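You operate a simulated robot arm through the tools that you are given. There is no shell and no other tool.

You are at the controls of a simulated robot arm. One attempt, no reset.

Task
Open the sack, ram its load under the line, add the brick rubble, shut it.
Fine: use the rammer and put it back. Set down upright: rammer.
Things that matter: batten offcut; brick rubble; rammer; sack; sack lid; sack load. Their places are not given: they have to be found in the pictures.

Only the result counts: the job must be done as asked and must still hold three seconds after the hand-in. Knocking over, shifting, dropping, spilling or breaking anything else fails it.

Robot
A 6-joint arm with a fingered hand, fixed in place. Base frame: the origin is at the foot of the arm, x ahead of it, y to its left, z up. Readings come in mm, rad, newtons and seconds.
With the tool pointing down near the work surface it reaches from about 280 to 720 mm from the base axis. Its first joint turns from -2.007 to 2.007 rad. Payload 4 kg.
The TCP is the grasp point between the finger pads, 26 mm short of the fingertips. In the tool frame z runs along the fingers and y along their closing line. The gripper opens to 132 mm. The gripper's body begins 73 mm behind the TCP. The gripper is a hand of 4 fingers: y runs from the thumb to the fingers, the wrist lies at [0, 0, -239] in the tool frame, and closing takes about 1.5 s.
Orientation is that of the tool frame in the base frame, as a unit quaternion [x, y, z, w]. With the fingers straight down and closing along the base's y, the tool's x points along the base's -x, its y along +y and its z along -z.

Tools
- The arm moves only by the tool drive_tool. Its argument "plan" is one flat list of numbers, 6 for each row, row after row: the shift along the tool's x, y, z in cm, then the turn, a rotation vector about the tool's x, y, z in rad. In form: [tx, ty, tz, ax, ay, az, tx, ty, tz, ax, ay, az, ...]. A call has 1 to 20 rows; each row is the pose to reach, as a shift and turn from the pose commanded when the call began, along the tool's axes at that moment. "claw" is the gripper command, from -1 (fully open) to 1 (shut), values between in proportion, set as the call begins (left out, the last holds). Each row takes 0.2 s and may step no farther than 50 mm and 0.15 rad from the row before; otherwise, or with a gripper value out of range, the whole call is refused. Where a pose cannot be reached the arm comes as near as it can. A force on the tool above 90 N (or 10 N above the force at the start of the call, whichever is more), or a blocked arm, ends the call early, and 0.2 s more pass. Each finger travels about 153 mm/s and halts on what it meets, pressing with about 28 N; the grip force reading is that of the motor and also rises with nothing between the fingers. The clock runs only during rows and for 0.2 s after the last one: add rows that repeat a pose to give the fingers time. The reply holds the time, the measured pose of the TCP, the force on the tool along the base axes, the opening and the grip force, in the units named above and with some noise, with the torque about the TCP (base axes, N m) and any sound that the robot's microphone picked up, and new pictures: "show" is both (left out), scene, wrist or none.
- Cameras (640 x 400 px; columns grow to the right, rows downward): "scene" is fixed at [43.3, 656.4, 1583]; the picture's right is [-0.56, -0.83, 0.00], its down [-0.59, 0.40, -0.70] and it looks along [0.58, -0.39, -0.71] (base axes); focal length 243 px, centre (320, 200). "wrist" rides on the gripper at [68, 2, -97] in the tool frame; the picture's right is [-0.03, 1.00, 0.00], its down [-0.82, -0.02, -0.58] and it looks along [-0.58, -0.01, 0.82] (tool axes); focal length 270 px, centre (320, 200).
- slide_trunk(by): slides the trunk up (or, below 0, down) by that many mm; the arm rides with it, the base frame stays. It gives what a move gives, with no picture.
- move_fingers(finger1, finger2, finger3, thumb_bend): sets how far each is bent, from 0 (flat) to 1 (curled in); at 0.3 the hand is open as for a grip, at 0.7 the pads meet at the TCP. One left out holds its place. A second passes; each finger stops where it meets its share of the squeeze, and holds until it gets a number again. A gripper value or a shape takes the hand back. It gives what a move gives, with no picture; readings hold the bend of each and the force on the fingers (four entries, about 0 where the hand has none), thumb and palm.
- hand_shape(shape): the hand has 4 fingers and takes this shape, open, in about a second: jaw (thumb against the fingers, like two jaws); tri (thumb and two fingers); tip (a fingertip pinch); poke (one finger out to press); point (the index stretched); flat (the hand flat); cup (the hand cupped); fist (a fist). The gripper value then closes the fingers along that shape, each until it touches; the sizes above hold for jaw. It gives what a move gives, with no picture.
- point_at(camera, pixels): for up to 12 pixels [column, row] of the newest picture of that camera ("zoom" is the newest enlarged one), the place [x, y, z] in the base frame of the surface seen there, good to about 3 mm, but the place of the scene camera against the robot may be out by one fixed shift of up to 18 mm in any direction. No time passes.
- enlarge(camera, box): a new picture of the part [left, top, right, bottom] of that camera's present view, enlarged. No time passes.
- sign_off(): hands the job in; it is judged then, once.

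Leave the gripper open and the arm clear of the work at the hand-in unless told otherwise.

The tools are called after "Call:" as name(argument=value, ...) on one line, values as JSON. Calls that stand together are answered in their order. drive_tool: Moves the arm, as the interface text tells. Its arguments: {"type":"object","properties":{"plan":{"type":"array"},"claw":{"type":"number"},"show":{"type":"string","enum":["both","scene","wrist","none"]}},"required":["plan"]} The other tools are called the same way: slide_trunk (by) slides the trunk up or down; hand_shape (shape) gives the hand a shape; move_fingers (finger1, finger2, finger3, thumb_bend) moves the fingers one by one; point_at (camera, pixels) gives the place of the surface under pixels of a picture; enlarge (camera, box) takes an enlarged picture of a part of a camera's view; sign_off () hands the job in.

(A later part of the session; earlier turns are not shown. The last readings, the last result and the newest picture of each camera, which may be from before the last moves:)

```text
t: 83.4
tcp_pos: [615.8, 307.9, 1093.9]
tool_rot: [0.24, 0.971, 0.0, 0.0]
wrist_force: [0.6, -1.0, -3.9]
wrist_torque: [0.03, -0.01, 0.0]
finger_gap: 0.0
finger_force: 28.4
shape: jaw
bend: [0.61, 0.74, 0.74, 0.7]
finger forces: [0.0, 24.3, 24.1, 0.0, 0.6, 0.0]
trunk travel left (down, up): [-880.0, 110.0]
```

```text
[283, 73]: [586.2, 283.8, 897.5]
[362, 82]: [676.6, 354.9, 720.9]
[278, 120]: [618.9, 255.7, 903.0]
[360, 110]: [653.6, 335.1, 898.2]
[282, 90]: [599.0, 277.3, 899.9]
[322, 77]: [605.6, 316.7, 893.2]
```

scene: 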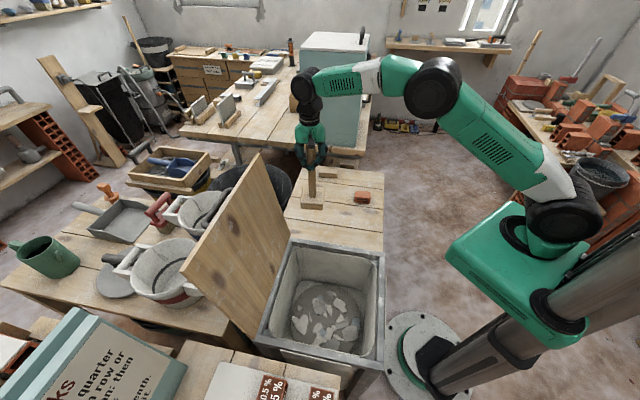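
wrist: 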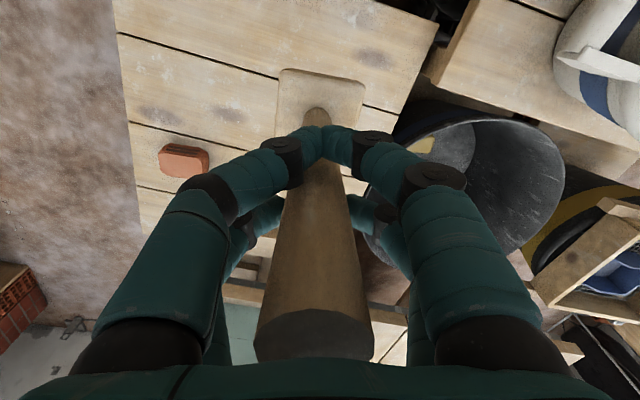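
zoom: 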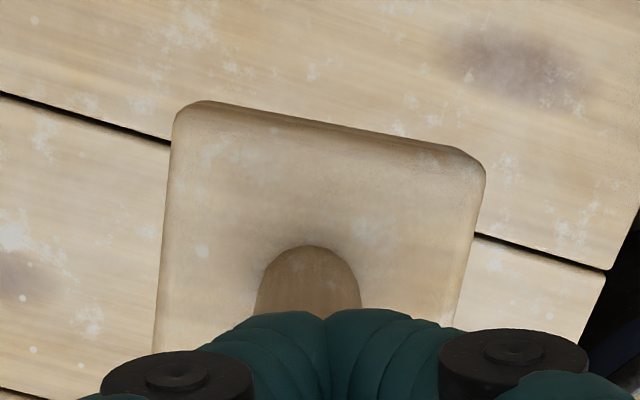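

The block is within ~5° of its first alignment; the stick leans about 3.5° in the grip and sits near (633,301) at hand height. I shift 12 mm toward the robot and lower to just above the bench.

Call:
drive_tool(plan=[0.53, -0.28, 2.0, 0, 0, 0, 1.06, -0.56, 5.0, 0, 0, 0, 1.06, -0.56, 8.0, 0, 0, 0, 1.06, -0.56, 11.0, 0, 0, 0, 1.06, -0.56, 12.4, 0, 0, 0], show="both")

Call:
point_at(camera="wrist", pixels=[[320, 115], [320, 250], [320, 160], [285, 75], [355, 85], [320, 345]])

```text
t: 84.6
tcp_pos: [604.4, 305.2, 971.2]
tool_rot: [0.24, 0.971, -0.001, 0.0]
wrist_force: [-1.0, -1.1, -4.0]
wrist_torque: [0.02, 0.05, 0.02]
finger_gap: 0.0
finger_force: 28.6
shape: jaw
bend: [0.61, 0.74, 0.74, 0.7]
finger forces: [0.0, 24.1, 24.2, 0.0, 0.0, 0.0]
trunk travel left (down, up): [-880.0, 110.0]
```

scene: 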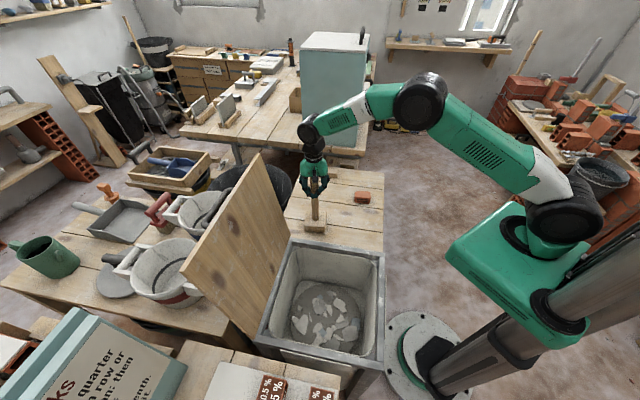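
wrist: 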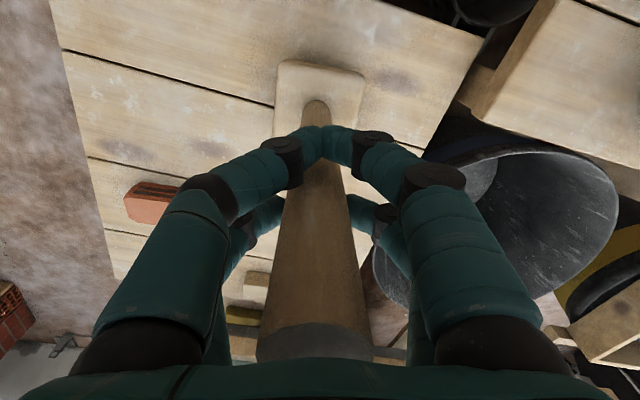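

```text
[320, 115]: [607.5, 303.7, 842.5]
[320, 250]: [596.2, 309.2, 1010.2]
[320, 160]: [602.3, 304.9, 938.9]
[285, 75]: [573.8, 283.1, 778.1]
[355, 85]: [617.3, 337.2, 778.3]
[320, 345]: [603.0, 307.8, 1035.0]
```

The stick leans ~3.9° (foot outward). I tilt the tool by 0.068 rad about its y to stand it plumb, and shift so that it ends at about (621,301).

Call:
drive_tool(plan=[-0.4, 0.25, 0, 0, 0.034, 0, -0.75, 0.51, 0, 0, 0.068, 0, -0.75, 0.51, 0, 0, 0.068, 0], show="wrist")

Call:
point_at(camera="wrist", pixels=[[320, 115], [320, 250], [320, 160], [320, 200], [285, 75], [355, 85], [320, 345]])

Call:
enlarge(camera="scene", box=[260, 130, 380, 260])

```text
t: 85.4
tcp_pos: [612.9, 306.0, 969.5]
tool_rot: [0.24, 0.97, 0.009, -0.033]
wrist_force: [-0.7, 1.1, -2.3]
wrist_torque: [0.06, 0.04, -0.01]
finger_gap: 0.0
finger_force: 28.2
shape: jaw
bend: [0.61, 0.74, 0.74, 0.7]
finger forces: [0.0, 24.2, 24.1, 0.0, 0.0, 0.1]
trunk travel left (down, up): [-880.0, 110.0]
```

wrist: 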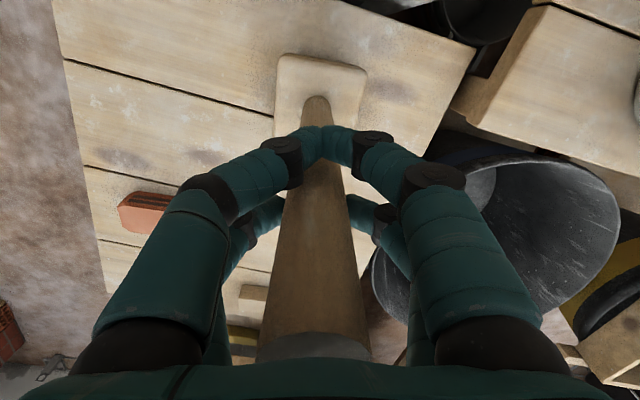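

```text
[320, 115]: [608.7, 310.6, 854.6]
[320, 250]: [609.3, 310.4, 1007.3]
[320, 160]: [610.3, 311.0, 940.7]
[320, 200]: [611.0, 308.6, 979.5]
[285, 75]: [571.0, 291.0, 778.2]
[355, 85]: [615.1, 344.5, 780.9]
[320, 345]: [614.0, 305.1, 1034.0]
```

```text
3.08 times, centred on (320, 195) of scene
```

zoom: 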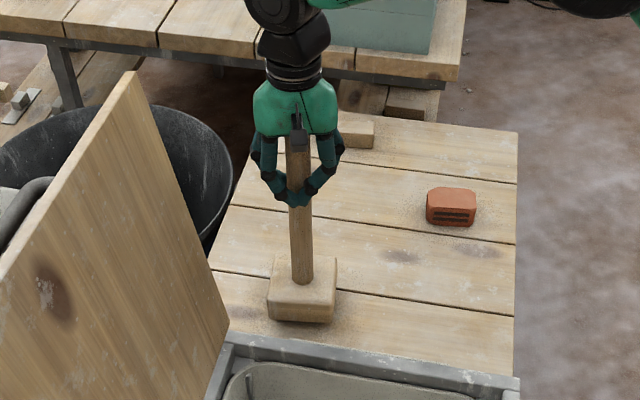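

The stick is now plumb at about (621.7, 304), bottom ~14 mm above the bench. I lower the last bit slowly, turning 0.1 rad to square the block.

Call:
drive_tool(plan=[0, 0, 0.5, 0, 0, 0.05, 0, 0, 0.9, 0, 0, 0.1, 0, 0, 1.1, 0, 0, 0.1, 0, 0, 1.25, 0, 0, 0.1, 0, 0, 1.35, 0, 0, 0.1, 0, 0, 1.45, 0, 0, 0.1], show="none")

```text
t: 86.8
tcp_pos: [610.7, 308.0, 956.6]
tool_rot: [0.289, 0.957, 0.006, -0.033]
wrist_force: [-1.1, -0.7, -1.1]
wrist_torque: [-0.04, 0.04, 0.0]
finger_gap: 0.0
finger_force: 28.3
shape: jaw
bend: [0.61, 0.74, 0.74, 0.7]
finger forces: [0.1, 24.3, 24.9, 0.0, 0.1, 0.1]
trunk travel left (down, up): [-880.0, 110.0]
```

The weight is coming off (−1.1 N from −3.5). A little lower still.

Call:
drive_tool(plan=[0, 0, 0.1, 0, 0, 0, 0, 0, 0.2, 0, 0, 0, 0, 0, 0.2, 0, 0, 0], show="wrist")

Call:
point_at(camera="wrist", pixels=[[320, 115], [320, 250], [320, 160], [320, 200], [285, 75], [355, 85], [320, 345]])

```text
t: 87.6
tcp_pos: [609.0, 307.1, 954.2]
tool_rot: [0.288, 0.957, 0.008, -0.033]
wrist_force: [-2.8, -0.6, 7.8]
wrist_torque: [-0.14, -0.09, -0.03]
finger_gap: 0.0
finger_force: 28.0
shape: jaw
bend: [0.61, 0.74, 0.74, 0.7]
finger forces: [0.1, 24.8, 27.1, 0.1, 0.1, 0.1]
trunk travel left (down, up): [-880.0, 110.0]
```

wrist: 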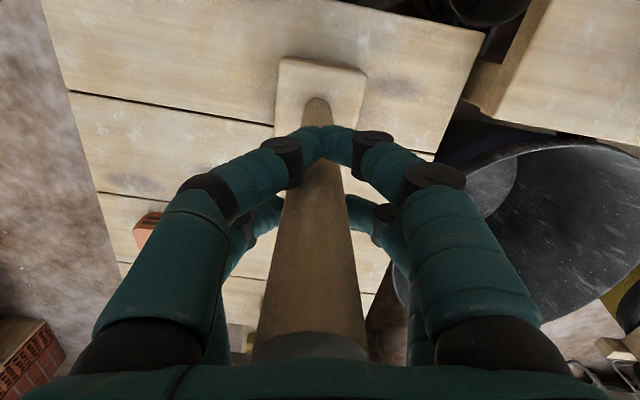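

```text
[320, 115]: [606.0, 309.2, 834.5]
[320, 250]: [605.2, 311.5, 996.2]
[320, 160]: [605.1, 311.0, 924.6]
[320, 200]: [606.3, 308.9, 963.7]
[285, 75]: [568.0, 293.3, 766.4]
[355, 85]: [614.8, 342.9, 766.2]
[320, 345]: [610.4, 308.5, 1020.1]
```

The block stands on the bench (8 N), stick at about (618,303), plumb. I open the hand.

Call:
drive_tool(plan=[0, 0, 0, 0, 0, 0, 0, 0, 0, 0, 0, 0, 0, 0, 0, 0, 0, 0, 0, 0, 0, 0, 0, 0, 0, 0, 0, 0, 0, 0, 0, 0, 0, 0, 0, 0], claw=-1, show="both")

Call:
point_at(camera="wrist", pixels=[[320, 115], [320, 250], [320, 160], [310, 330], [285, 75], [355, 85], [340, 335], [280, 335]])

```text
t: 89.0
tcp_pos: [609.9, 307.5, 953.7]
tool_rot: [0.289, 0.957, 0.007, -0.034]
wrist_force: [0.2, -0.1, -0.2]
wrist_torque: [0.02, 0.02, -0.01]
finger_gap: 132.0
finger_force: 0.2
shape: jaw
bend: [0.3, 0.3, 0.3, 0.3]
finger forces: [0.0, 0.0, 0.0, 0.1, 0.0, 0.0]
trunk travel left (down, up): [-880.0, 110.0]
```

scene: 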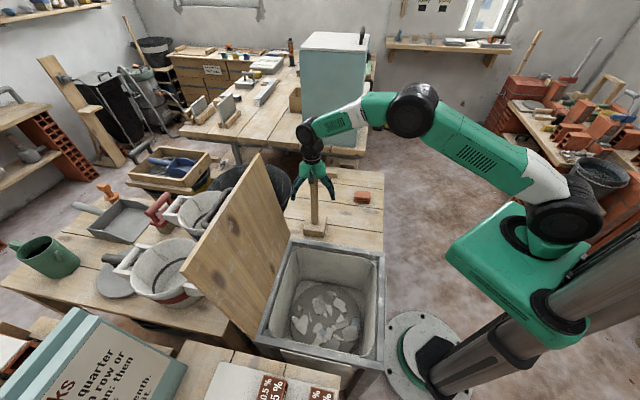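
wrist: 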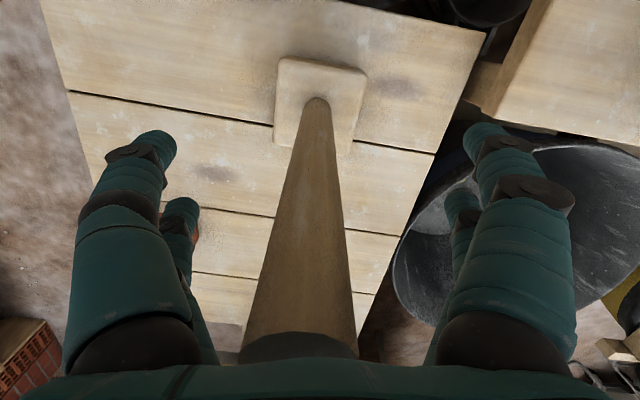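

```text
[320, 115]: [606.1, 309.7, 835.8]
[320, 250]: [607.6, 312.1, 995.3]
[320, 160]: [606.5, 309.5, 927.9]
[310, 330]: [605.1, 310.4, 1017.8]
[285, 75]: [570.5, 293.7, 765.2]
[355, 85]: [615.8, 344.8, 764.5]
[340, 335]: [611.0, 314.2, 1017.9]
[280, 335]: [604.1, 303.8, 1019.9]
```

The rammer stands upright at about (618.5, 303), within 4 mm of where it was. I go straight up off it, straightening the tool and turning it back to the plank direction.

Call:
drive_tool(plan=[0.2, 0, -3.02, 0, 0, 0, 0.41, 0, -6.04, 0, 0, 0, 0.61, 0, -9.05, 0, 0, 0, 0.82, 0, -12.07, 0, 0, 0, 0.82, 0, -12.07, -0.003, -0.034, 0.1, 0.82, 0, -12.07, -0.007, -0.068, 0.199], show="both")

```text
t: 90.4
tcp_pos: [610.8, 307.8, 1074.8]
tool_rot: [0.382, 0.924, -0.003, -0.001]
wrist_force: [0.1, -1.0, -0.3]
wrist_torque: [-0.01, 0.0, 0.01]
finger_gap: 132.0
finger_force: 0.0
shape: jaw
bend: [0.3, 0.3, 0.3, 0.3]
finger forces: [0.1, 0.0, 0.1, 0.1, 0.0, 0.0]
trunk travel left (down, up): [-880.0, 110.0]
```

scene: 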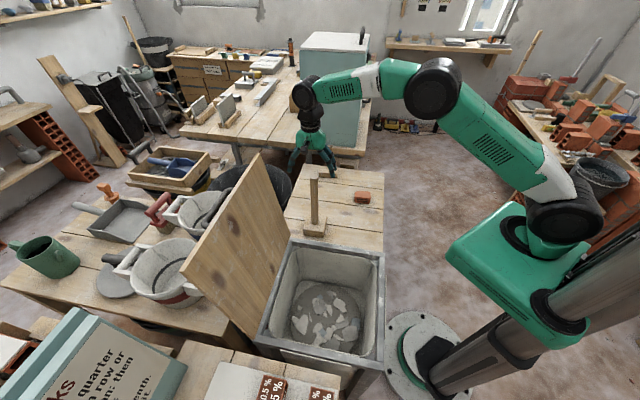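
wrist: 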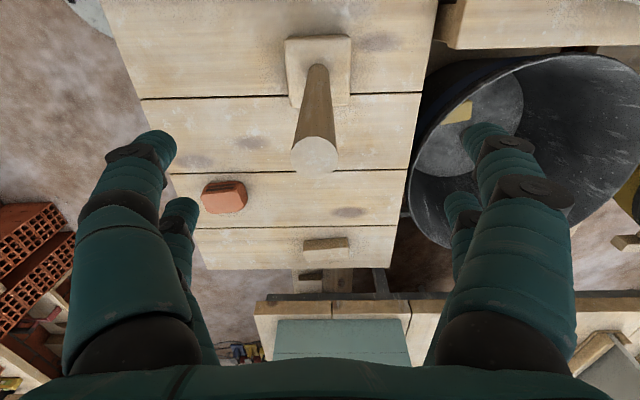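

The rammer stands well. Next I move over the brick rubble at about (635,13), first sideways at height, then down to z≈870.

Call:
drive_tool(plan=[-3.5, -3.0, 0, 0, 0, 0, -7.0, -6.0, 0, 0, 0, 0, -10.5, -9.1, 0, 0, 0, 0, -14.0, -12.1, 2.5, 0, 0, 0, -17.0, -14.7, 5.5, 0, 0, 0, -19.5, -16.8, 9.0, 0, 0, 0, -22.16, -19.13, 12.5, 0, 0, 0, -22.16, -19.13, 16.5, 0, 0, 0, -22.16, -19.13, 20.48, 0, 0, 0], show="both")

Call:
enlarge(camera="wrist", box=[240, 80, 400, 200])

```text
refused: row 4 steps farther than a row can; nothing moved
```

```text
3.33 times, centred on (320, 140) of wrist
```

zoom: 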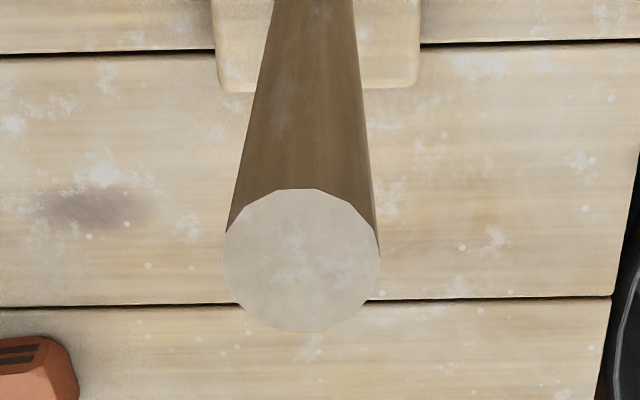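

Row 4's step was too long and the call was refused; I resend with shorter steps.

Call:
drive_tool(plan=[-3.2, -2.8, 0, 0, 0, 0, -6.4, -5.5, 0, 0, 0, 0, -9.6, -8.3, 0, 0, 0, 0, -12.5, -10.8, 1.5, 0, 0, 0, -15.2, -13.1, 4.0, 0, 0, 0, -17.8, -15.3, 7.0, 0, 0, 0, -20.0, -17.3, 10.5, 0, 0, 0, -22.16, -19.13, 14.0, 0, 0, 0, -22.16, -19.13, 17.5, 0, 0, 0, -22.16, -19.13, 20.48, 0, 0, 0], show="both")

Call:
enlarge(camera="wrist", box=[240, 50, 400, 190])

```text
t: 92.6
tcp_pos: [633.4, 13.5, 871.0]
tool_rot: [0.383, 0.924, -0.002, 0.0]
wrist_force: [0.6, 0.0, -0.4]
wrist_torque: [-0.01, 0.0, 0.01]
finger_gap: 132.0
finger_force: 0.0
shape: jaw
bend: [0.3, 0.3, 0.3, 0.3]
finger forces: [0.1, 0.1, 0.0, 0.0, 0.0, 0.0]
trunk travel left (down, up): [-880.0, 110.0]
```

scene: 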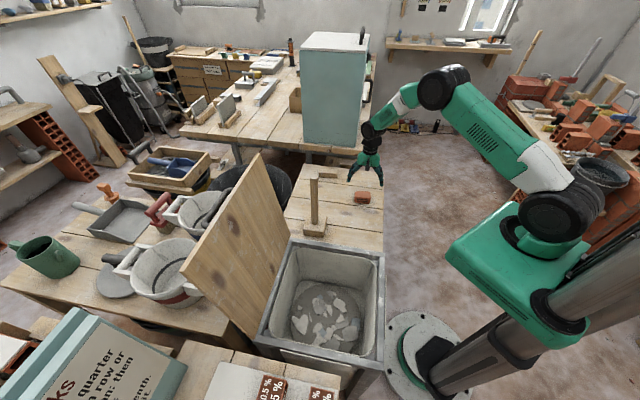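
wrist: 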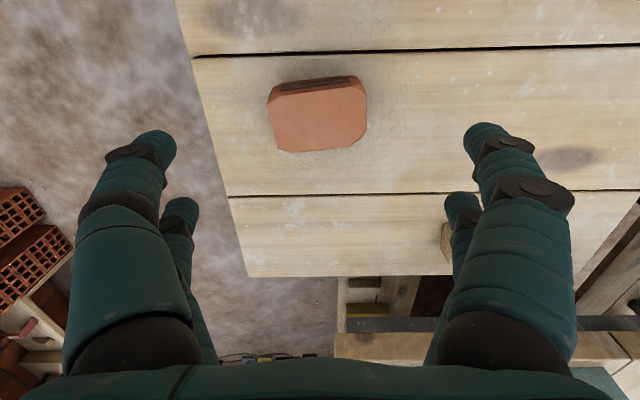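

```text
2.86 times, centred on (320, 120) of wrist
```

zoom: 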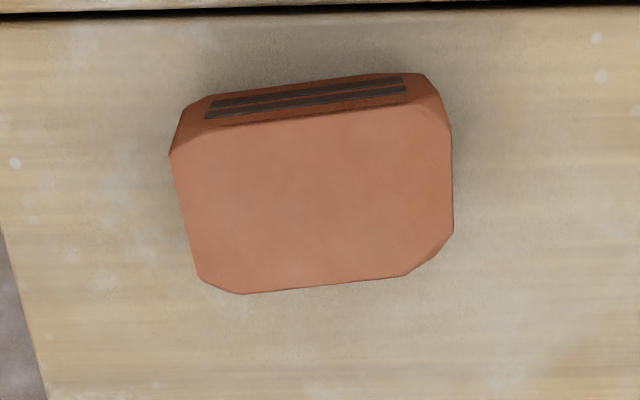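

The rubble shows at (318,113), turned a few degrees. I read its corners.

Call:
point_at(camera="zoom", pixels=[[175, 155], [447, 130], [447, 230], [402, 272], [247, 288], [200, 270], [310, 205], [210, 118], [405, 92], [310, 120], [310, 285], [185, 215]])

```text
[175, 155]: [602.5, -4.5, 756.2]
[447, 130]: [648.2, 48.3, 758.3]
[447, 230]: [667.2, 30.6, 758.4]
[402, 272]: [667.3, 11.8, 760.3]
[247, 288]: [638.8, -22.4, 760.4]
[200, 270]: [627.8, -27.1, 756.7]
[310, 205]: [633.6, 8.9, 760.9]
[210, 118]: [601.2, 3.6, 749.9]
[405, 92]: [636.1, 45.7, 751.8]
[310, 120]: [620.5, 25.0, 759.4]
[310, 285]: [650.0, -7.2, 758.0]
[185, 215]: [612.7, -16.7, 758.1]
```

The rubble's middle is at (636,10.5), long side heading 49°. I turn −0.06 rad to square up and lower to z≈752 with the hand open.

Call:
drive_tool(plan=[0, 0, 3.0, 0, 0, -0.03, 0, 0, 6.0, 0, 0, -0.06, 0, 0, 8.5, 0, 0, -0.06, 0, 0, 10.5, 0, 0, -0.06, 0, 0, 11.9, 0, 0, -0.06], claw=-1, show="both")

```text
t: 93.8
tcp_pos: [633.8, 16.8, 754.2]
tool_rot: [0.354, 0.935, -0.003, 0.001]
wrist_force: [0.4, 0.9, 0.3]
wrist_torque: [-0.02, 0.01, 0.0]
finger_gap: 132.0
finger_force: 0.0
shape: jaw
bend: [0.3, 0.3, 0.3, 0.3]
finger forces: [0.0, 0.0, 0.0, 0.1, 0.1, 0.1]
trunk travel left (down, up): [-880.0, 110.0]
```

scene: 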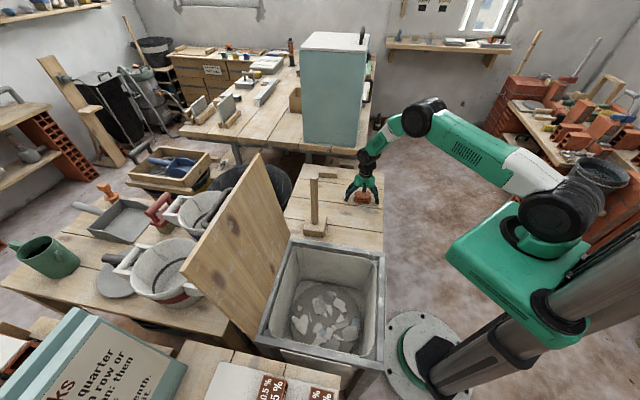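
wrist: 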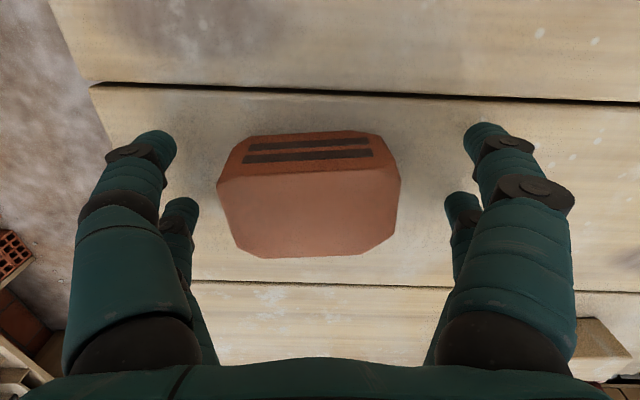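

The rubble sits ~4 mm to the thumb side; I shift 4 mm and close on it.

Call:
drive_tool(plan=[0, -0.4, 0.2, 0, 0, 0, 0, -0.4, 0.2, 0, 0, 0], claw=-1, show="none")

Call:
drive_tool(plan=[0, 0, 0, 0, 0, 0, 0, 0, 0, 0, 0, 0, 0, 0, 0, 0, 0, 0, 0, 0, 0, 0, 0, 0, 0, 0, 0, 0, 0, 0, 0, 0, 0, 0, 0, 0, 0, 0, 0, 0, 0, 0], claw=1, show="wrist")

```text
t: 94.4
tcp_pos: [630.9, 13.5, 751.8]
tool_rot: [0.354, 0.935, -0.003, 0.0]
wrist_force: [0.0, 0.0, -0.8]
wrist_torque: [-0.03, 0.01, 0.01]
finger_gap: 132.0
finger_force: 0.1
shape: jaw
bend: [0.3, 0.3, 0.3, 0.3]
finger forces: [0.0, 0.0, 0.1, 0.1, 0.0, 0.0]
trunk travel left (down, up): [-880.0, 110.0]
```

```text
t: 96.0
tcp_pos: [631.1, 12.5, 750.8]
tool_rot: [0.354, 0.935, -0.003, 0.0]
wrist_force: [0.8, 1.0, 1.6]
wrist_torque: [0.05, -0.17, 0.04]
finger_gap: 51.4
finger_force: 28.1
shape: jaw
bend: [0.73, 0.72, 0.72, 0.74]
finger forces: [25.5, 27.7, 35.2, 0.0, 24.3, 0.1]
trunk travel left (down, up): [-880.0, 110.0]
```

wrist: 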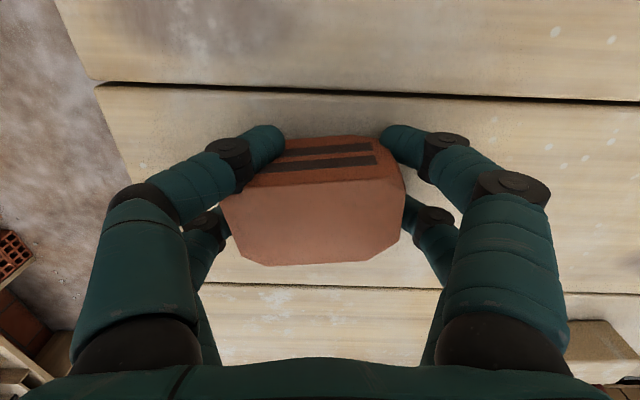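

All four digits hold it (24–35 N). I lift 40 mm and check.

Call:
drive_tool(plan=[0, 0, -1.0, 0, 0, 0, 0, 0, -2.5, 0, 0, 0, 0, 0, -4.0, 0, 0, 0, 0, 0, -4.0, 0, 0, 0], show="both")

```text
t: 97.0
tcp_pos: [628.2, 11.7, 789.7]
tool_rot: [0.354, 0.935, -0.003, -0.001]
wrist_force: [0.0, 0.1, -2.6]
wrist_torque: [-0.01, 0.0, -0.01]
finger_gap: 51.6
finger_force: 27.6
shape: jaw
bend: [0.73, 0.72, 0.72, 0.74]
finger forces: [25.3, 27.5, 35.3, 0.0, 23.4, 0.1]
trunk travel left (down, up): [-880.0, 110.0]
```

scene: 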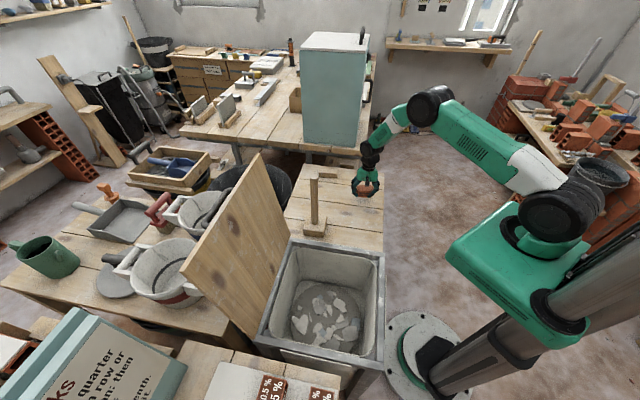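
wrist: 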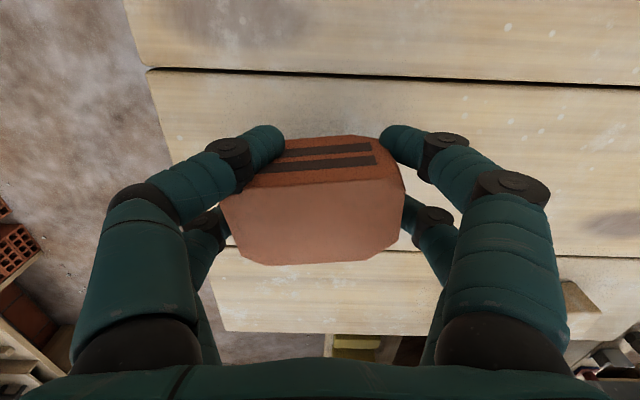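

Held firmly (2.6 N). I lift to z≈930 and carry it over the middle of the sack at (332,434), passing well clear of the rammer.

Call:
drive_tool(plan=[0, 0, -3.5, 0, 0, 0, 0, 0, -7.0, 0, 0, 0, 0, 0, -10.5, 0, 0, 0, 0, 0, -14.03, 0, 0, 0, 3.86, 0.92, -14.03, 0, 0, 0, 7.72, 1.84, -14.03, 0, 0, 0, 11.58, 2.77, -14.03, 0, 0, 0, 15.44, 3.69, -14.03, 0, 0, 0, 19.3, 4.61, -14.03, 0, 0, 0, 23.16, 5.53, -14.03, 0, 0, 0, 27.02, 6.46, -14.03, 0, 0, 0, 30.88, 7.38, -14.03, 0, 0, 0, 34.74, 8.3, -14.03, 0, 0, 0, 38.6, 9.22, -14.03, 0, 0, 0, 42.46, 10.15, -14.03, 0, 0, 0, 46.32, 11.07, -14.03, 0, 0, 0, 50.18, 11.99, -14.03, 0, 0, 0], show="both")

```text
t: 100.6
tcp_pos: [333.6, 438.8, 928.9]
tool_rot: [0.354, 0.935, -0.004, -0.001]
wrist_force: [-1.4, 0.6, -1.0]
wrist_torque: [0.01, 0.03, -0.03]
finger_gap: 50.3
finger_force: 27.8
shape: jaw
bend: [0.74, 0.72, 0.72, 0.74]
finger forces: [25.4, 26.9, 36.1, 0.1, 20.5, 0.0]
trunk travel left (down, up): [-880.0, 110.0]
```

scene: 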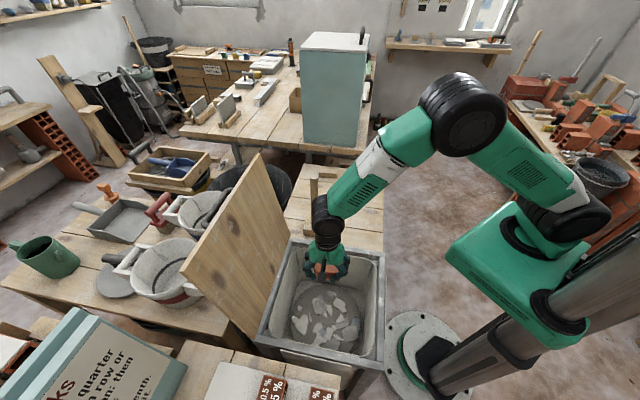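
wrist: 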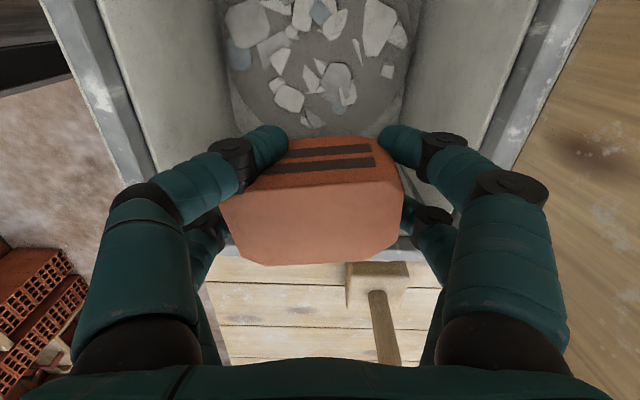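

I check the load's level again and lower toward the sack, first to z≈720.

Call:
point_at(camera="wrist", pixels=[[310, 60], [260, 90], [370, 90], [300, 110], [345, 30]])

Call:
drive_tool(plan=[0, 0, 3.5, 0, 0, 0, 0, 0, 7.0, 0, 0, 0, 0, 0, 10.5, 0, 0, 0, 0, 0, 14.0, 0, 0, 0, 0, 0, 17.5, 0, 0, 0, 0, 0, 21.0, 0, 0, 0], show="both")

```text
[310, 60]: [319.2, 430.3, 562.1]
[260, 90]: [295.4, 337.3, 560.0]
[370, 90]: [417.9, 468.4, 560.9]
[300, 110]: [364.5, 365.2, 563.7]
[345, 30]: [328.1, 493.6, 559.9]
```

```text
t: 102.0
tcp_pos: [333.9, 433.2, 717.3]
tool_rot: [0.354, 0.935, -0.003, 0.0]
wrist_force: [0.2, 0.0, -1.5]
wrist_torque: [0.01, 0.01, -0.02]
finger_gap: 49.6
finger_force: 27.7
shape: jaw
bend: [0.74, 0.72, 0.72, 0.74]
finger forces: [25.2, 26.7, 36.5, 0.1, 19.9, 0.0]
trunk travel left (down, up): [-880.0, 110.0]
```

scene: 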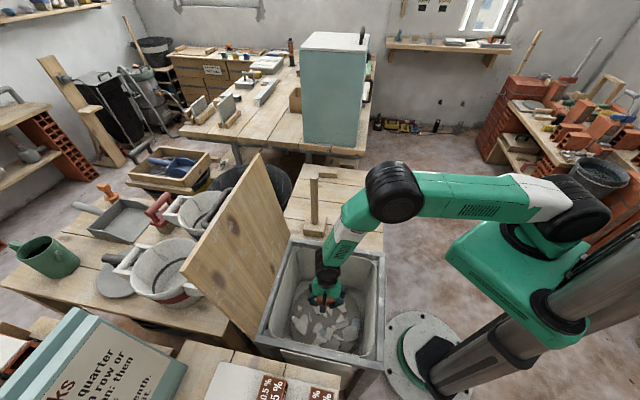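
wrist: 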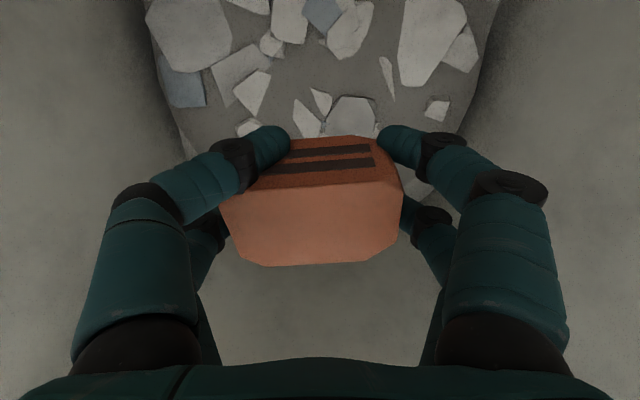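

Load steady at z≈561. I lower the trunk 85 mm, keeping the arm's shape, so the brick comes to about 40 mm above the load.

Call:
slide_trunk(by=-85)

Call:
drive_tool(plan=[0, 0, 0.8, 0, 0, 0, 0, 0, 1.6, 0, 0, 0, 0, 0, 2.2, 0, 0, 0, 0, 0, 2.7, 0, 0, 0], show="both")

```text
t: 103.2
tcp_pos: [334.0, 433.7, 631.8]
tool_rot: [0.354, 0.935, -0.003, 0.0]
wrist_force: [-0.2, 0.0, -1.4]
wrist_torque: [0.02, -0.04, -0.04]
finger_gap: 49.4
finger_force: 28.0
shape: jaw
bend: [0.74, 0.72, 0.72, 0.74]
finger forces: [25.3, 26.8, 36.6, 0.1, 19.9, 0.1]
trunk travel left (down, up): [-795.0, 195.0]
```

```text
t: 104.2
tcp_pos: [334.1, 433.6, 607.8]
tool_rot: [0.354, 0.935, -0.002, 0.0]
wrist_force: [0.0, -0.2, -2.5]
wrist_torque: [-0.02, -0.02, -0.01]
finger_gap: 49.4
finger_force: 28.2
shape: jaw
bend: [0.74, 0.72, 0.72, 0.74]
finger forces: [25.3, 26.8, 36.6, 0.0, 19.7, 0.1]
trunk travel left (down, up): [-795.0, 195.0]
```

scene: 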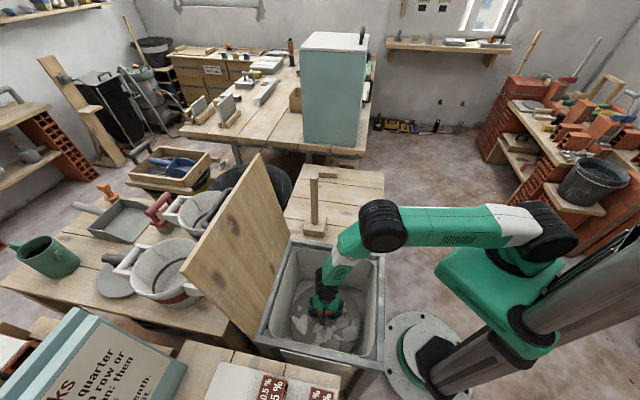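
wrist: 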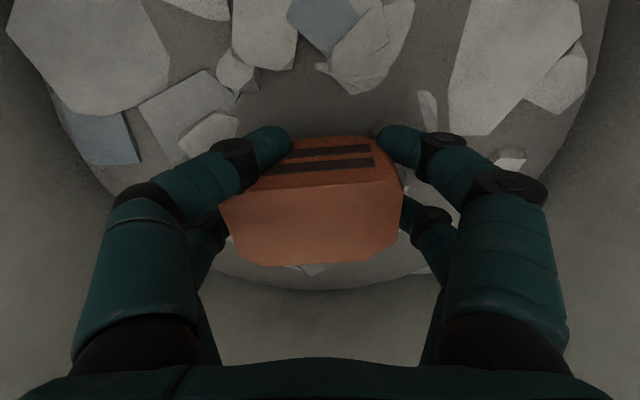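

Brick bottom is ≈ 577, the load 562–565. I lower the last centimetre gently.

Call:
drive_tool(plan=[0, 0, 0.4, 0, 0, 0, 0, 0, 0.8, 0, 0, 0, 0, 0, 1.1, 0, 0, 0, 0, 0, 1.3, 0, 0, 0], show="wrist")

```text
t: 105.2
tcp_pos: [334.6, 432.5, 592.4]
tool_rot: [0.355, 0.935, -0.003, 0.0]
wrist_force: [-1.1, 0.1, -2.9]
wrist_torque: [-0.02, 0.02, -0.01]
finger_gap: 49.5
finger_force: 27.6
shape: jaw
bend: [0.74, 0.72, 0.72, 0.74]
finger forces: [25.3, 26.7, 36.6, 0.0, 19.6, 0.1]
trunk travel left (down, up): [-795.0, 195.0]
```

wrist: 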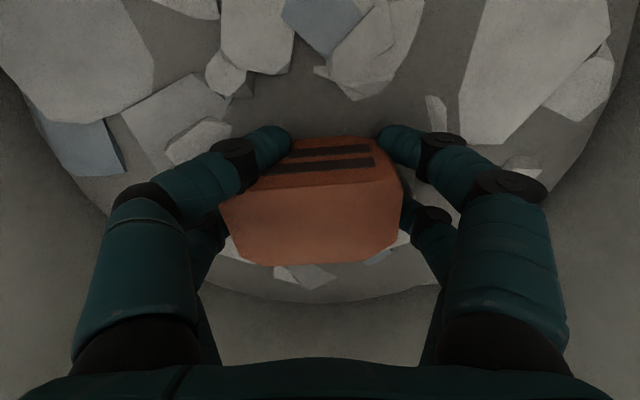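

No touch yet, only millimetres to go. I lower 3 mm more and open the hand.

Call:
drive_tool(plan=[0, 0, 0.2, 0, 0, 0, 0, 0, 0.3, 0, 0, 0], show="none")

Call:
drive_tool(plan=[0, 0, 0, 0, 0, 0, 0, 0, 0, 0, 0, 0, 0, 0, 0, 0, 0, 0, 0, 0, 0, 0, 0, 0, 0, 0, 0, 0, 0, 0, 0, 0, 0, 0, 0, 0], claw=-1, show="wrist")

```text
t: 105.8
tcp_pos: [334.9, 432.3, 591.3]
tool_rot: [0.354, 0.935, -0.002, 0.0]
wrist_force: [1.3, 0.4, 4.8]
wrist_torque: [-0.06, -0.25, -0.01]
finger_gap: 49.0
finger_force: 27.8
shape: jaw
bend: [0.74, 0.73, 0.72, 0.75]
finger forces: [25.5, 27.3, 36.2, 0.0, 20.8, 0.0]
trunk travel left (down, up): [-795.0, 195.0]
```

```text
t: 107.2
tcp_pos: [333.3, 432.3, 590.6]
tool_rot: [0.355, 0.935, -0.002, -0.001]
wrist_force: [0.0, -0.2, -0.3]
wrist_torque: [-0.02, 0.0, 0.0]
finger_gap: 131.9
finger_force: 0.0
shape: jaw
bend: [0.3, 0.3, 0.3, 0.3]
finger forces: [0.1, 0.0, 0.1, 0.1, 0.0, 0.1]
trunk travel left (down, up): [-795.0, 195.0]
```

wrist: 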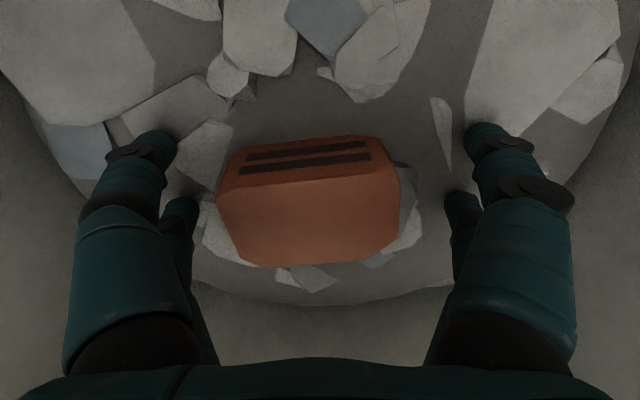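

The brick lies on the load. I raise the trunk fully (+195 mm), drawing the open hand straight up.

Call:
slide_trunk(by=195)

Call:
drive_tool(plan=[0, 0, -4.0, 0, 0, 0, 0, 0, -8.0, 0, 0, 0, 0, 0, -12.0, 0, 0, 0, 0, 0, -16.0, 0, 0, 0, 0, 0, -20.0, 0, 0, 0, 0, 0, -24.0, 0, 0, 0, 0, 0, -28.0, 0, 0, 0, 0, 0, -32.0, 0, 0, 0, 0, 0, -36.0, 0, 0, 0, 0, 0, -40.0, 0, 0, 0, 0, 0, -44.0, 0, 0, 0], show="both")

Call:
enlarge(camera="wrist", box=[200, 0, 440, 160])

Call:
enlarge(camera="scene", box=[265, 235, 390, 365])

```text
t: 109.3
tcp_pos: [334.3, 432.1, 785.5]
tool_rot: [0.354, 0.935, -0.004, 0.0]
wrist_force: [-0.3, 0.0, -0.7]
wrist_torque: [0.03, 0.04, -0.02]
finger_gap: 132.0
finger_force: 0.0
shape: jaw
bend: [0.3, 0.3, 0.3, 0.3]
finger forces: [0.1, 0.0, 0.1, 0.0, 0.1, 0.1]
trunk travel left (down, up): [-990.0, 0.0]
```

```text
t: 111.7
tcp_pos: [335.6, 438.8, 1224.2]
tool_rot: [0.354, 0.935, -0.003, 0.001]
wrist_force: [-0.2, -0.7, 0.2]
wrist_torque: [0.0, 0.0, 0.03]
finger_gap: 131.9
finger_force: 0.0
shape: jaw
bend: [0.3, 0.3, 0.3, 0.3]
finger forces: [0.0, 0.0, 0.0, 0.1, 0.1, 0.1]
trunk travel left (down, up): [-990.0, 0.0]
```

scene: 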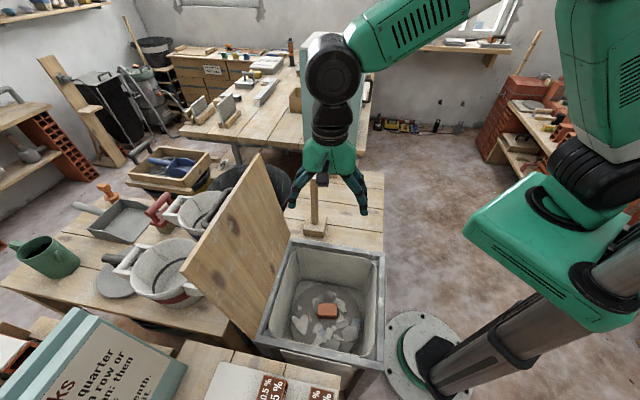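
wrist: 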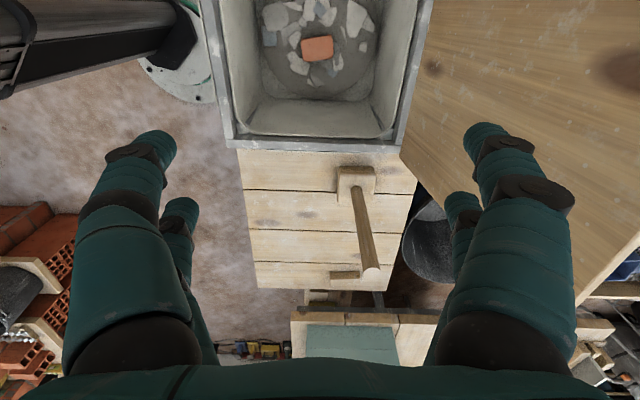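

```text
2.50 times, centred on (320, 80) of wrist
```

zoom: 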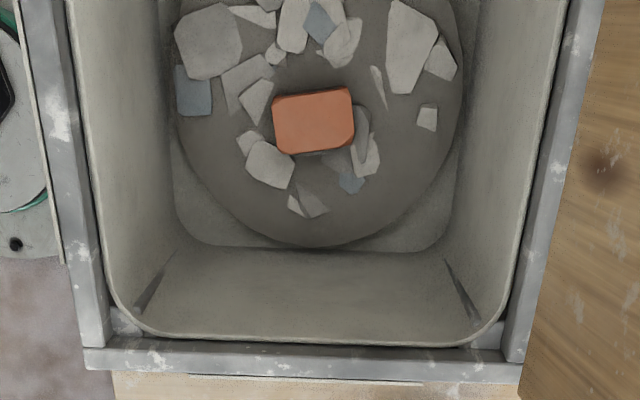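

```text
3.08 times, centred on (328, 300) of scene
```

zoom: 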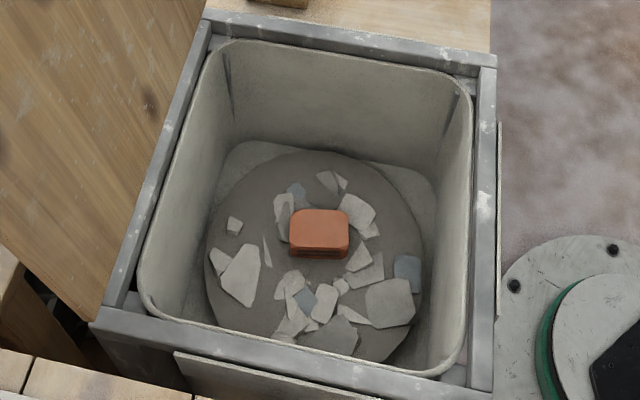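

The brick rubble lies on the rammed load; nothing else moved. Now to shut the lid: I go over the lid with the tool leaned back 0.23 rad, to (u=757, v=−82, z≈1260), so the open hand can straddle the lid's top edge.

Call:
drive_tool(plan=[-0.06, 3.5, -0.6, -0.038, -0.001, 0.01, -0.12, 7.0, -1.2, -0.077, -0.002, 0.02, -0.19, 10.5, -1.8, -0.115, -0.003, 0.03, -0.25, 14.0, -2.4, -0.153, -0.005, 0.041, -0.31, 17.5, -3.0, -0.192, -0.006, 0.051, -0.37, 20.97, -3.58, -0.23, -0.007, 0.061], claw=-1, show="both")

```text
t: 113.1
tcp_pos: [472.5, 583.3, 1255.7]
tool_rot: [0.38, 0.918, 0.102, 0.042]
wrist_force: [-0.3, 0.2, -0.1]
wrist_torque: [0.04, -0.01, 0.02]
finger_gap: 131.8
finger_force: 0.0
shape: jaw
bend: [0.3, 0.3, 0.3, 0.3]
finger forces: [0.0, 0.1, 0.1, 0.0, 0.0, 0.0]
out of reach, approached as far as the arm can: row 6
trunk travel left (down, up): [-990.0, 0.0]
```

scene: 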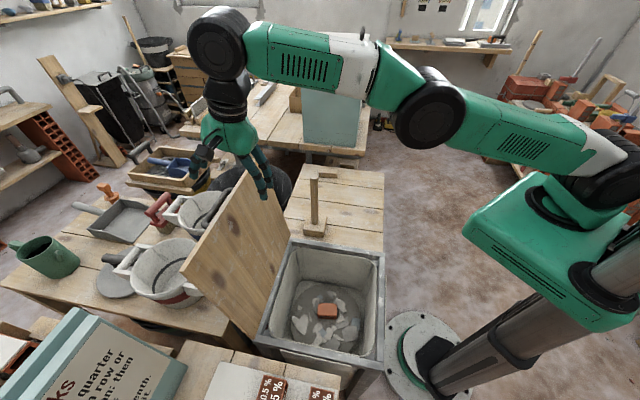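
wrist: 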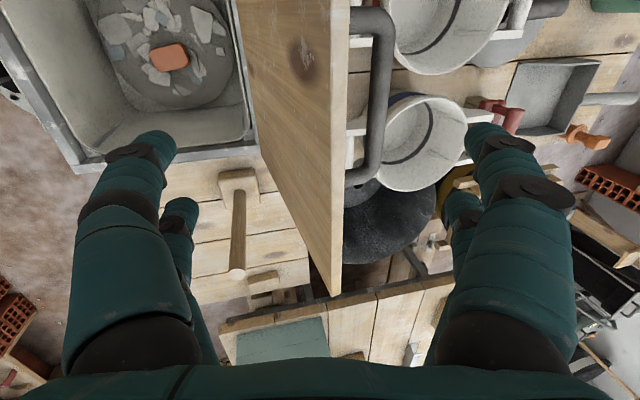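

The hand is over the lid edge (u≈747; 10 mm short of the target because of reach). I measure the lid edge and the bar from here.

Call:
point_at(camera="wrist", pixels=[[340, 60], [338, 160], [335, 260], [378, 60], [376, 120], [372, 160], [390, 100], [300, 80], [290, 150], [365, 100]])

```text
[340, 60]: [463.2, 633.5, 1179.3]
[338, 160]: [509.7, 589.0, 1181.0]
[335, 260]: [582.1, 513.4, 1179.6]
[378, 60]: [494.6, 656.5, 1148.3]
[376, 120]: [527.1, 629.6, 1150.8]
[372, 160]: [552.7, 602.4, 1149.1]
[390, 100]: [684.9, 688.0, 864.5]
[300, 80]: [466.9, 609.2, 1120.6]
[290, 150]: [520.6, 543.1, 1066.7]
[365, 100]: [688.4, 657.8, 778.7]
```

The bar's far side is at u≈823, so the fingers must come down beyond that. I lean the hand to 0.30 rad, go to u≈764, and lower straight so that fingers 1 and 2 pass behind the bar and the thumb pair stays on the robot's side.

Call:
drive_tool(plan=[0.2, 0.85, 0.2, -0.035, 0, 0, 0.37, 1.69, 0.4, -0.07, 0, 0, 0.37, 1.01, 3.31, -0.07, 0, 0, 0.37, 0.33, 6.23, -0.07, 0, 0, 0.37, -0.36, 9.14, -0.07, 0, 0], claw=-1, show="both")

Call:
point_at(camera="wrist", pixels=[[370, 60], [370, 120], [370, 160], [335, 60], [335, 160], [330, 260], [480, 135], [455, 205], [165, 140], [190, 205]])

```text
t: 114.3
tcp_pos: [482.0, 596.7, 1166.6]
tool_rot: [0.379, 0.914, 0.135, 0.057]
wrist_force: [0.5, 0.4, -0.3]
wrist_torque: [0.02, 0.01, -0.02]
finger_gap: 131.8
finger_force: 0.1
shape: jaw
bend: [0.3, 0.3, 0.3, 0.3]
finger forces: [0.0, 0.0, 0.1, 0.0, 0.0, 0.1]
trunk travel left (down, up): [-990.0, 0.0]
```

scene: 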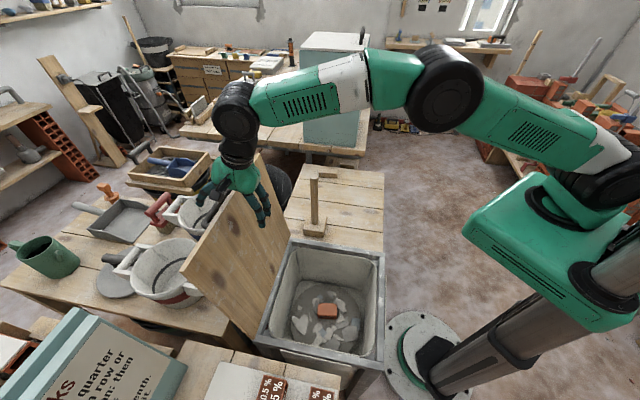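
wrist: 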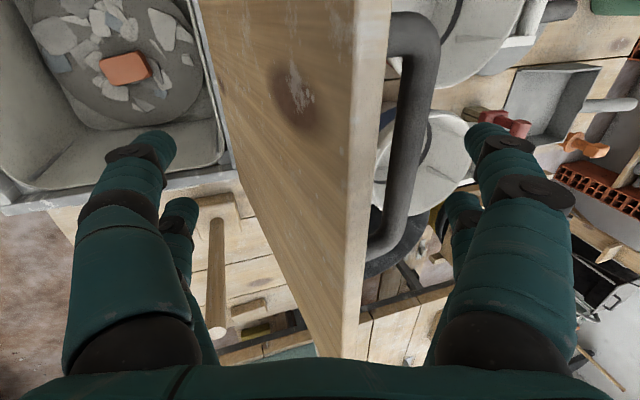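

```text
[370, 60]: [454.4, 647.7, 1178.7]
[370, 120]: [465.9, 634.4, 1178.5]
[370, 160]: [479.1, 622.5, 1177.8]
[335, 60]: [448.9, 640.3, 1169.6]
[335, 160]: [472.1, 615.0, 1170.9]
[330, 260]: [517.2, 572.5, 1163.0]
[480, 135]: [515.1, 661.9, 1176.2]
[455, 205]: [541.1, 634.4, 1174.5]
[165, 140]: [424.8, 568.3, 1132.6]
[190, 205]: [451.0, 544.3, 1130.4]
```

Finger tips are at u≈832, about 10 mm beyond the bar's far side. I lower another 30 mm.

Call:
drive_tool(plan=[0, -0.44, 1.43, 0, 0, 0, 0, -0.89, 2.87, 0, 0, 0], claw=-1, show="both")

```text
t: 114.9
tcp_pos: [482.0, 597.6, 1138.8]
tool_rot: [0.378, 0.914, 0.136, 0.056]
wrist_force: [1.0, 0.9, -1.3]
wrist_torque: [0.0, -0.03, -0.01]
finger_gap: 131.9
finger_force: 0.0
shape: jaw
bend: [0.3, 0.3, 0.3, 0.3]
finger forces: [0.1, 0.0, 0.1, 0.1, 0.0, 0.0]
trunk travel left (down, up): [-990.0, 0.0]
```

scene: 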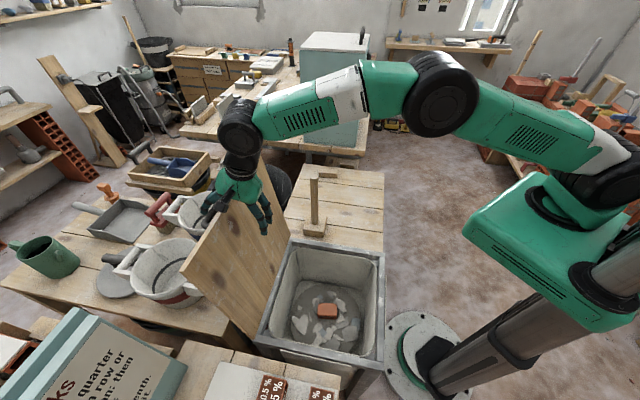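
wrist: 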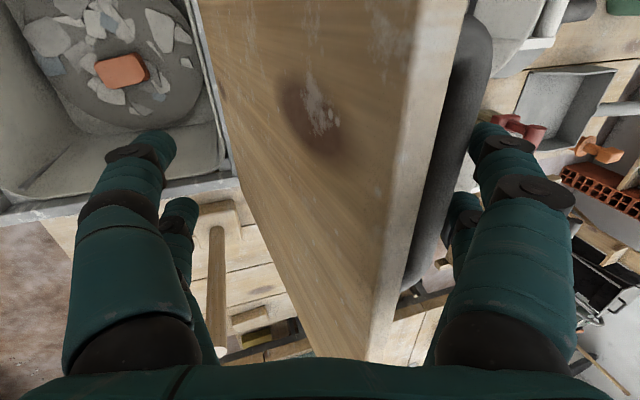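

Fingers 1 and 2 are behind the bar, no contact yet. I bring the thumb pair in to bend 0.5 behind the lid's underside, so the lid will be caught as it comes over.

Call:
move_fingers(finger1=0.3, finger2=0.3, finger3=0.5, thumb_bend=0.5)

Call:
drive_tool(plan=[0, -0.9, -0.2, 0, 0, 0, 0, -1.8, -0.4, 0, 0, 0, 0, -2.7, -0.6, 0, 0, 0], show="both")

```text
t: 115.9
tcp_pos: [482.4, 597.4, 1138.6]
tool_rot: [0.378, 0.914, 0.135, 0.057]
wrist_force: [0.5, 0.1, 0.6]
wrist_torque: [-0.02, -0.01, 0.0]
finger_gap: 100.1
finger_force: 0.1
shape: fingers
bend: [0.3, 0.3, 0.5, 0.5]
finger forces: [0.0, 0.0, 0.0, 0.1, 0.0, 0.1]
trunk travel left (down, up): [-990.0, 0.0]
```

```text
t: 116.7
tcp_pos: [461.9, 577.1, 1139.1]
tool_rot: [0.378, 0.913, 0.138, 0.057]
wrist_force: [2.6, 2.4, 7.5]
wrist_torque: [0.36, -0.37, -0.08]
finger_gap: 107.1
finger_force: 4.1
shape: fingers
bend: [0.25, 0.25, 0.5, 0.5]
finger forces: [3.9, 3.7, 0.1, 0.1, 0.1, 0.1]
trunk travel left (down, up): [-990.0, 0.0]
```

scene: 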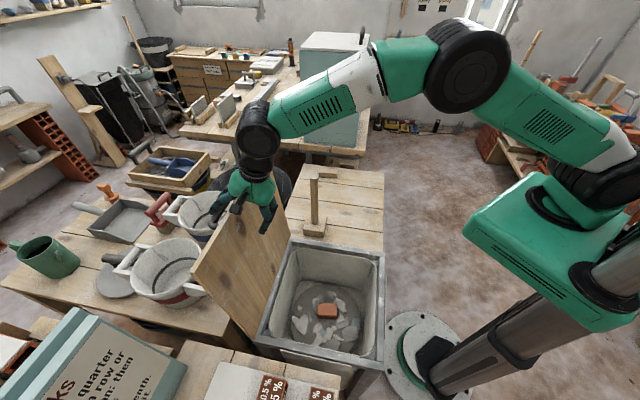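
wrist: 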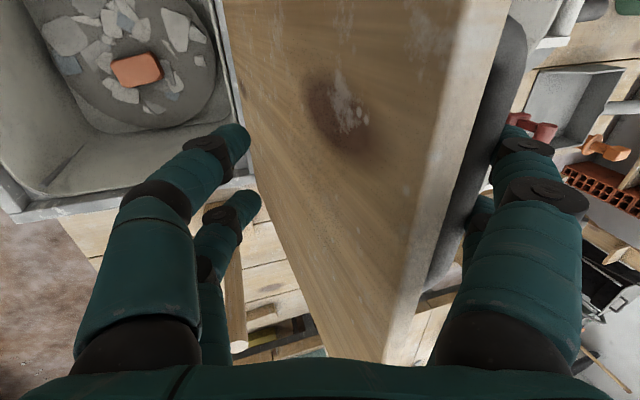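

Fingers 1 and 2 are pulling on the bar (about 4 N each) and the lid begins to come. I keep drawing it toward the robot, past vertical.

Call:
drive_tool(plan=[0, -0.9, -0.49, 0, 0, 0, 0, -1.8, -0.98, 0, 0, 0, 0, -2.7, -1.46, 0, 0, 0, 0, -3.58, -1.95, 0, 0, 0], show="both")

```text
t: 117.7
tcp_pos: [436.1, 548.3, 1145.5]
tool_rot: [0.379, 0.914, 0.136, 0.057]
wrist_force: [0.3, 3.2, 8.0]
wrist_torque: [0.32, -0.35, 0.16]
finger_gap: 107.8
finger_force: 3.6
shape: fingers
bend: [0.24, 0.24, 0.5, 0.5]
finger forces: [3.3, 3.1, 0.0, 0.0, 0.0, 0.0]
trunk travel left (down, up): [-990.0, 0.0]
```

scene: 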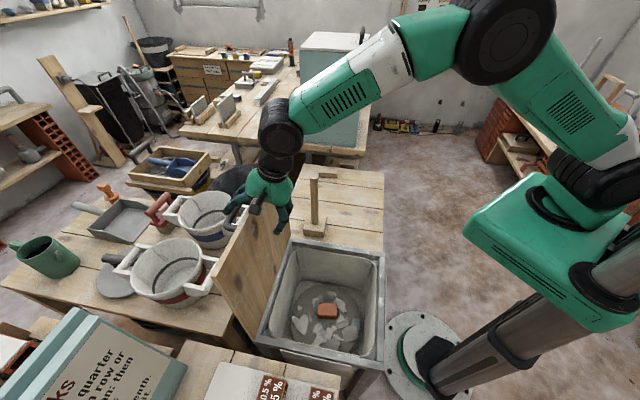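
wrist: 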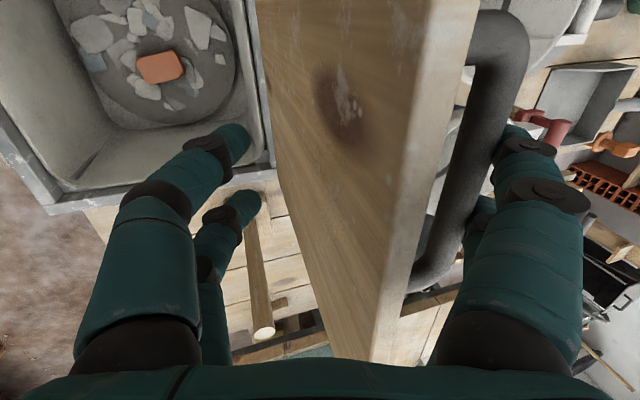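

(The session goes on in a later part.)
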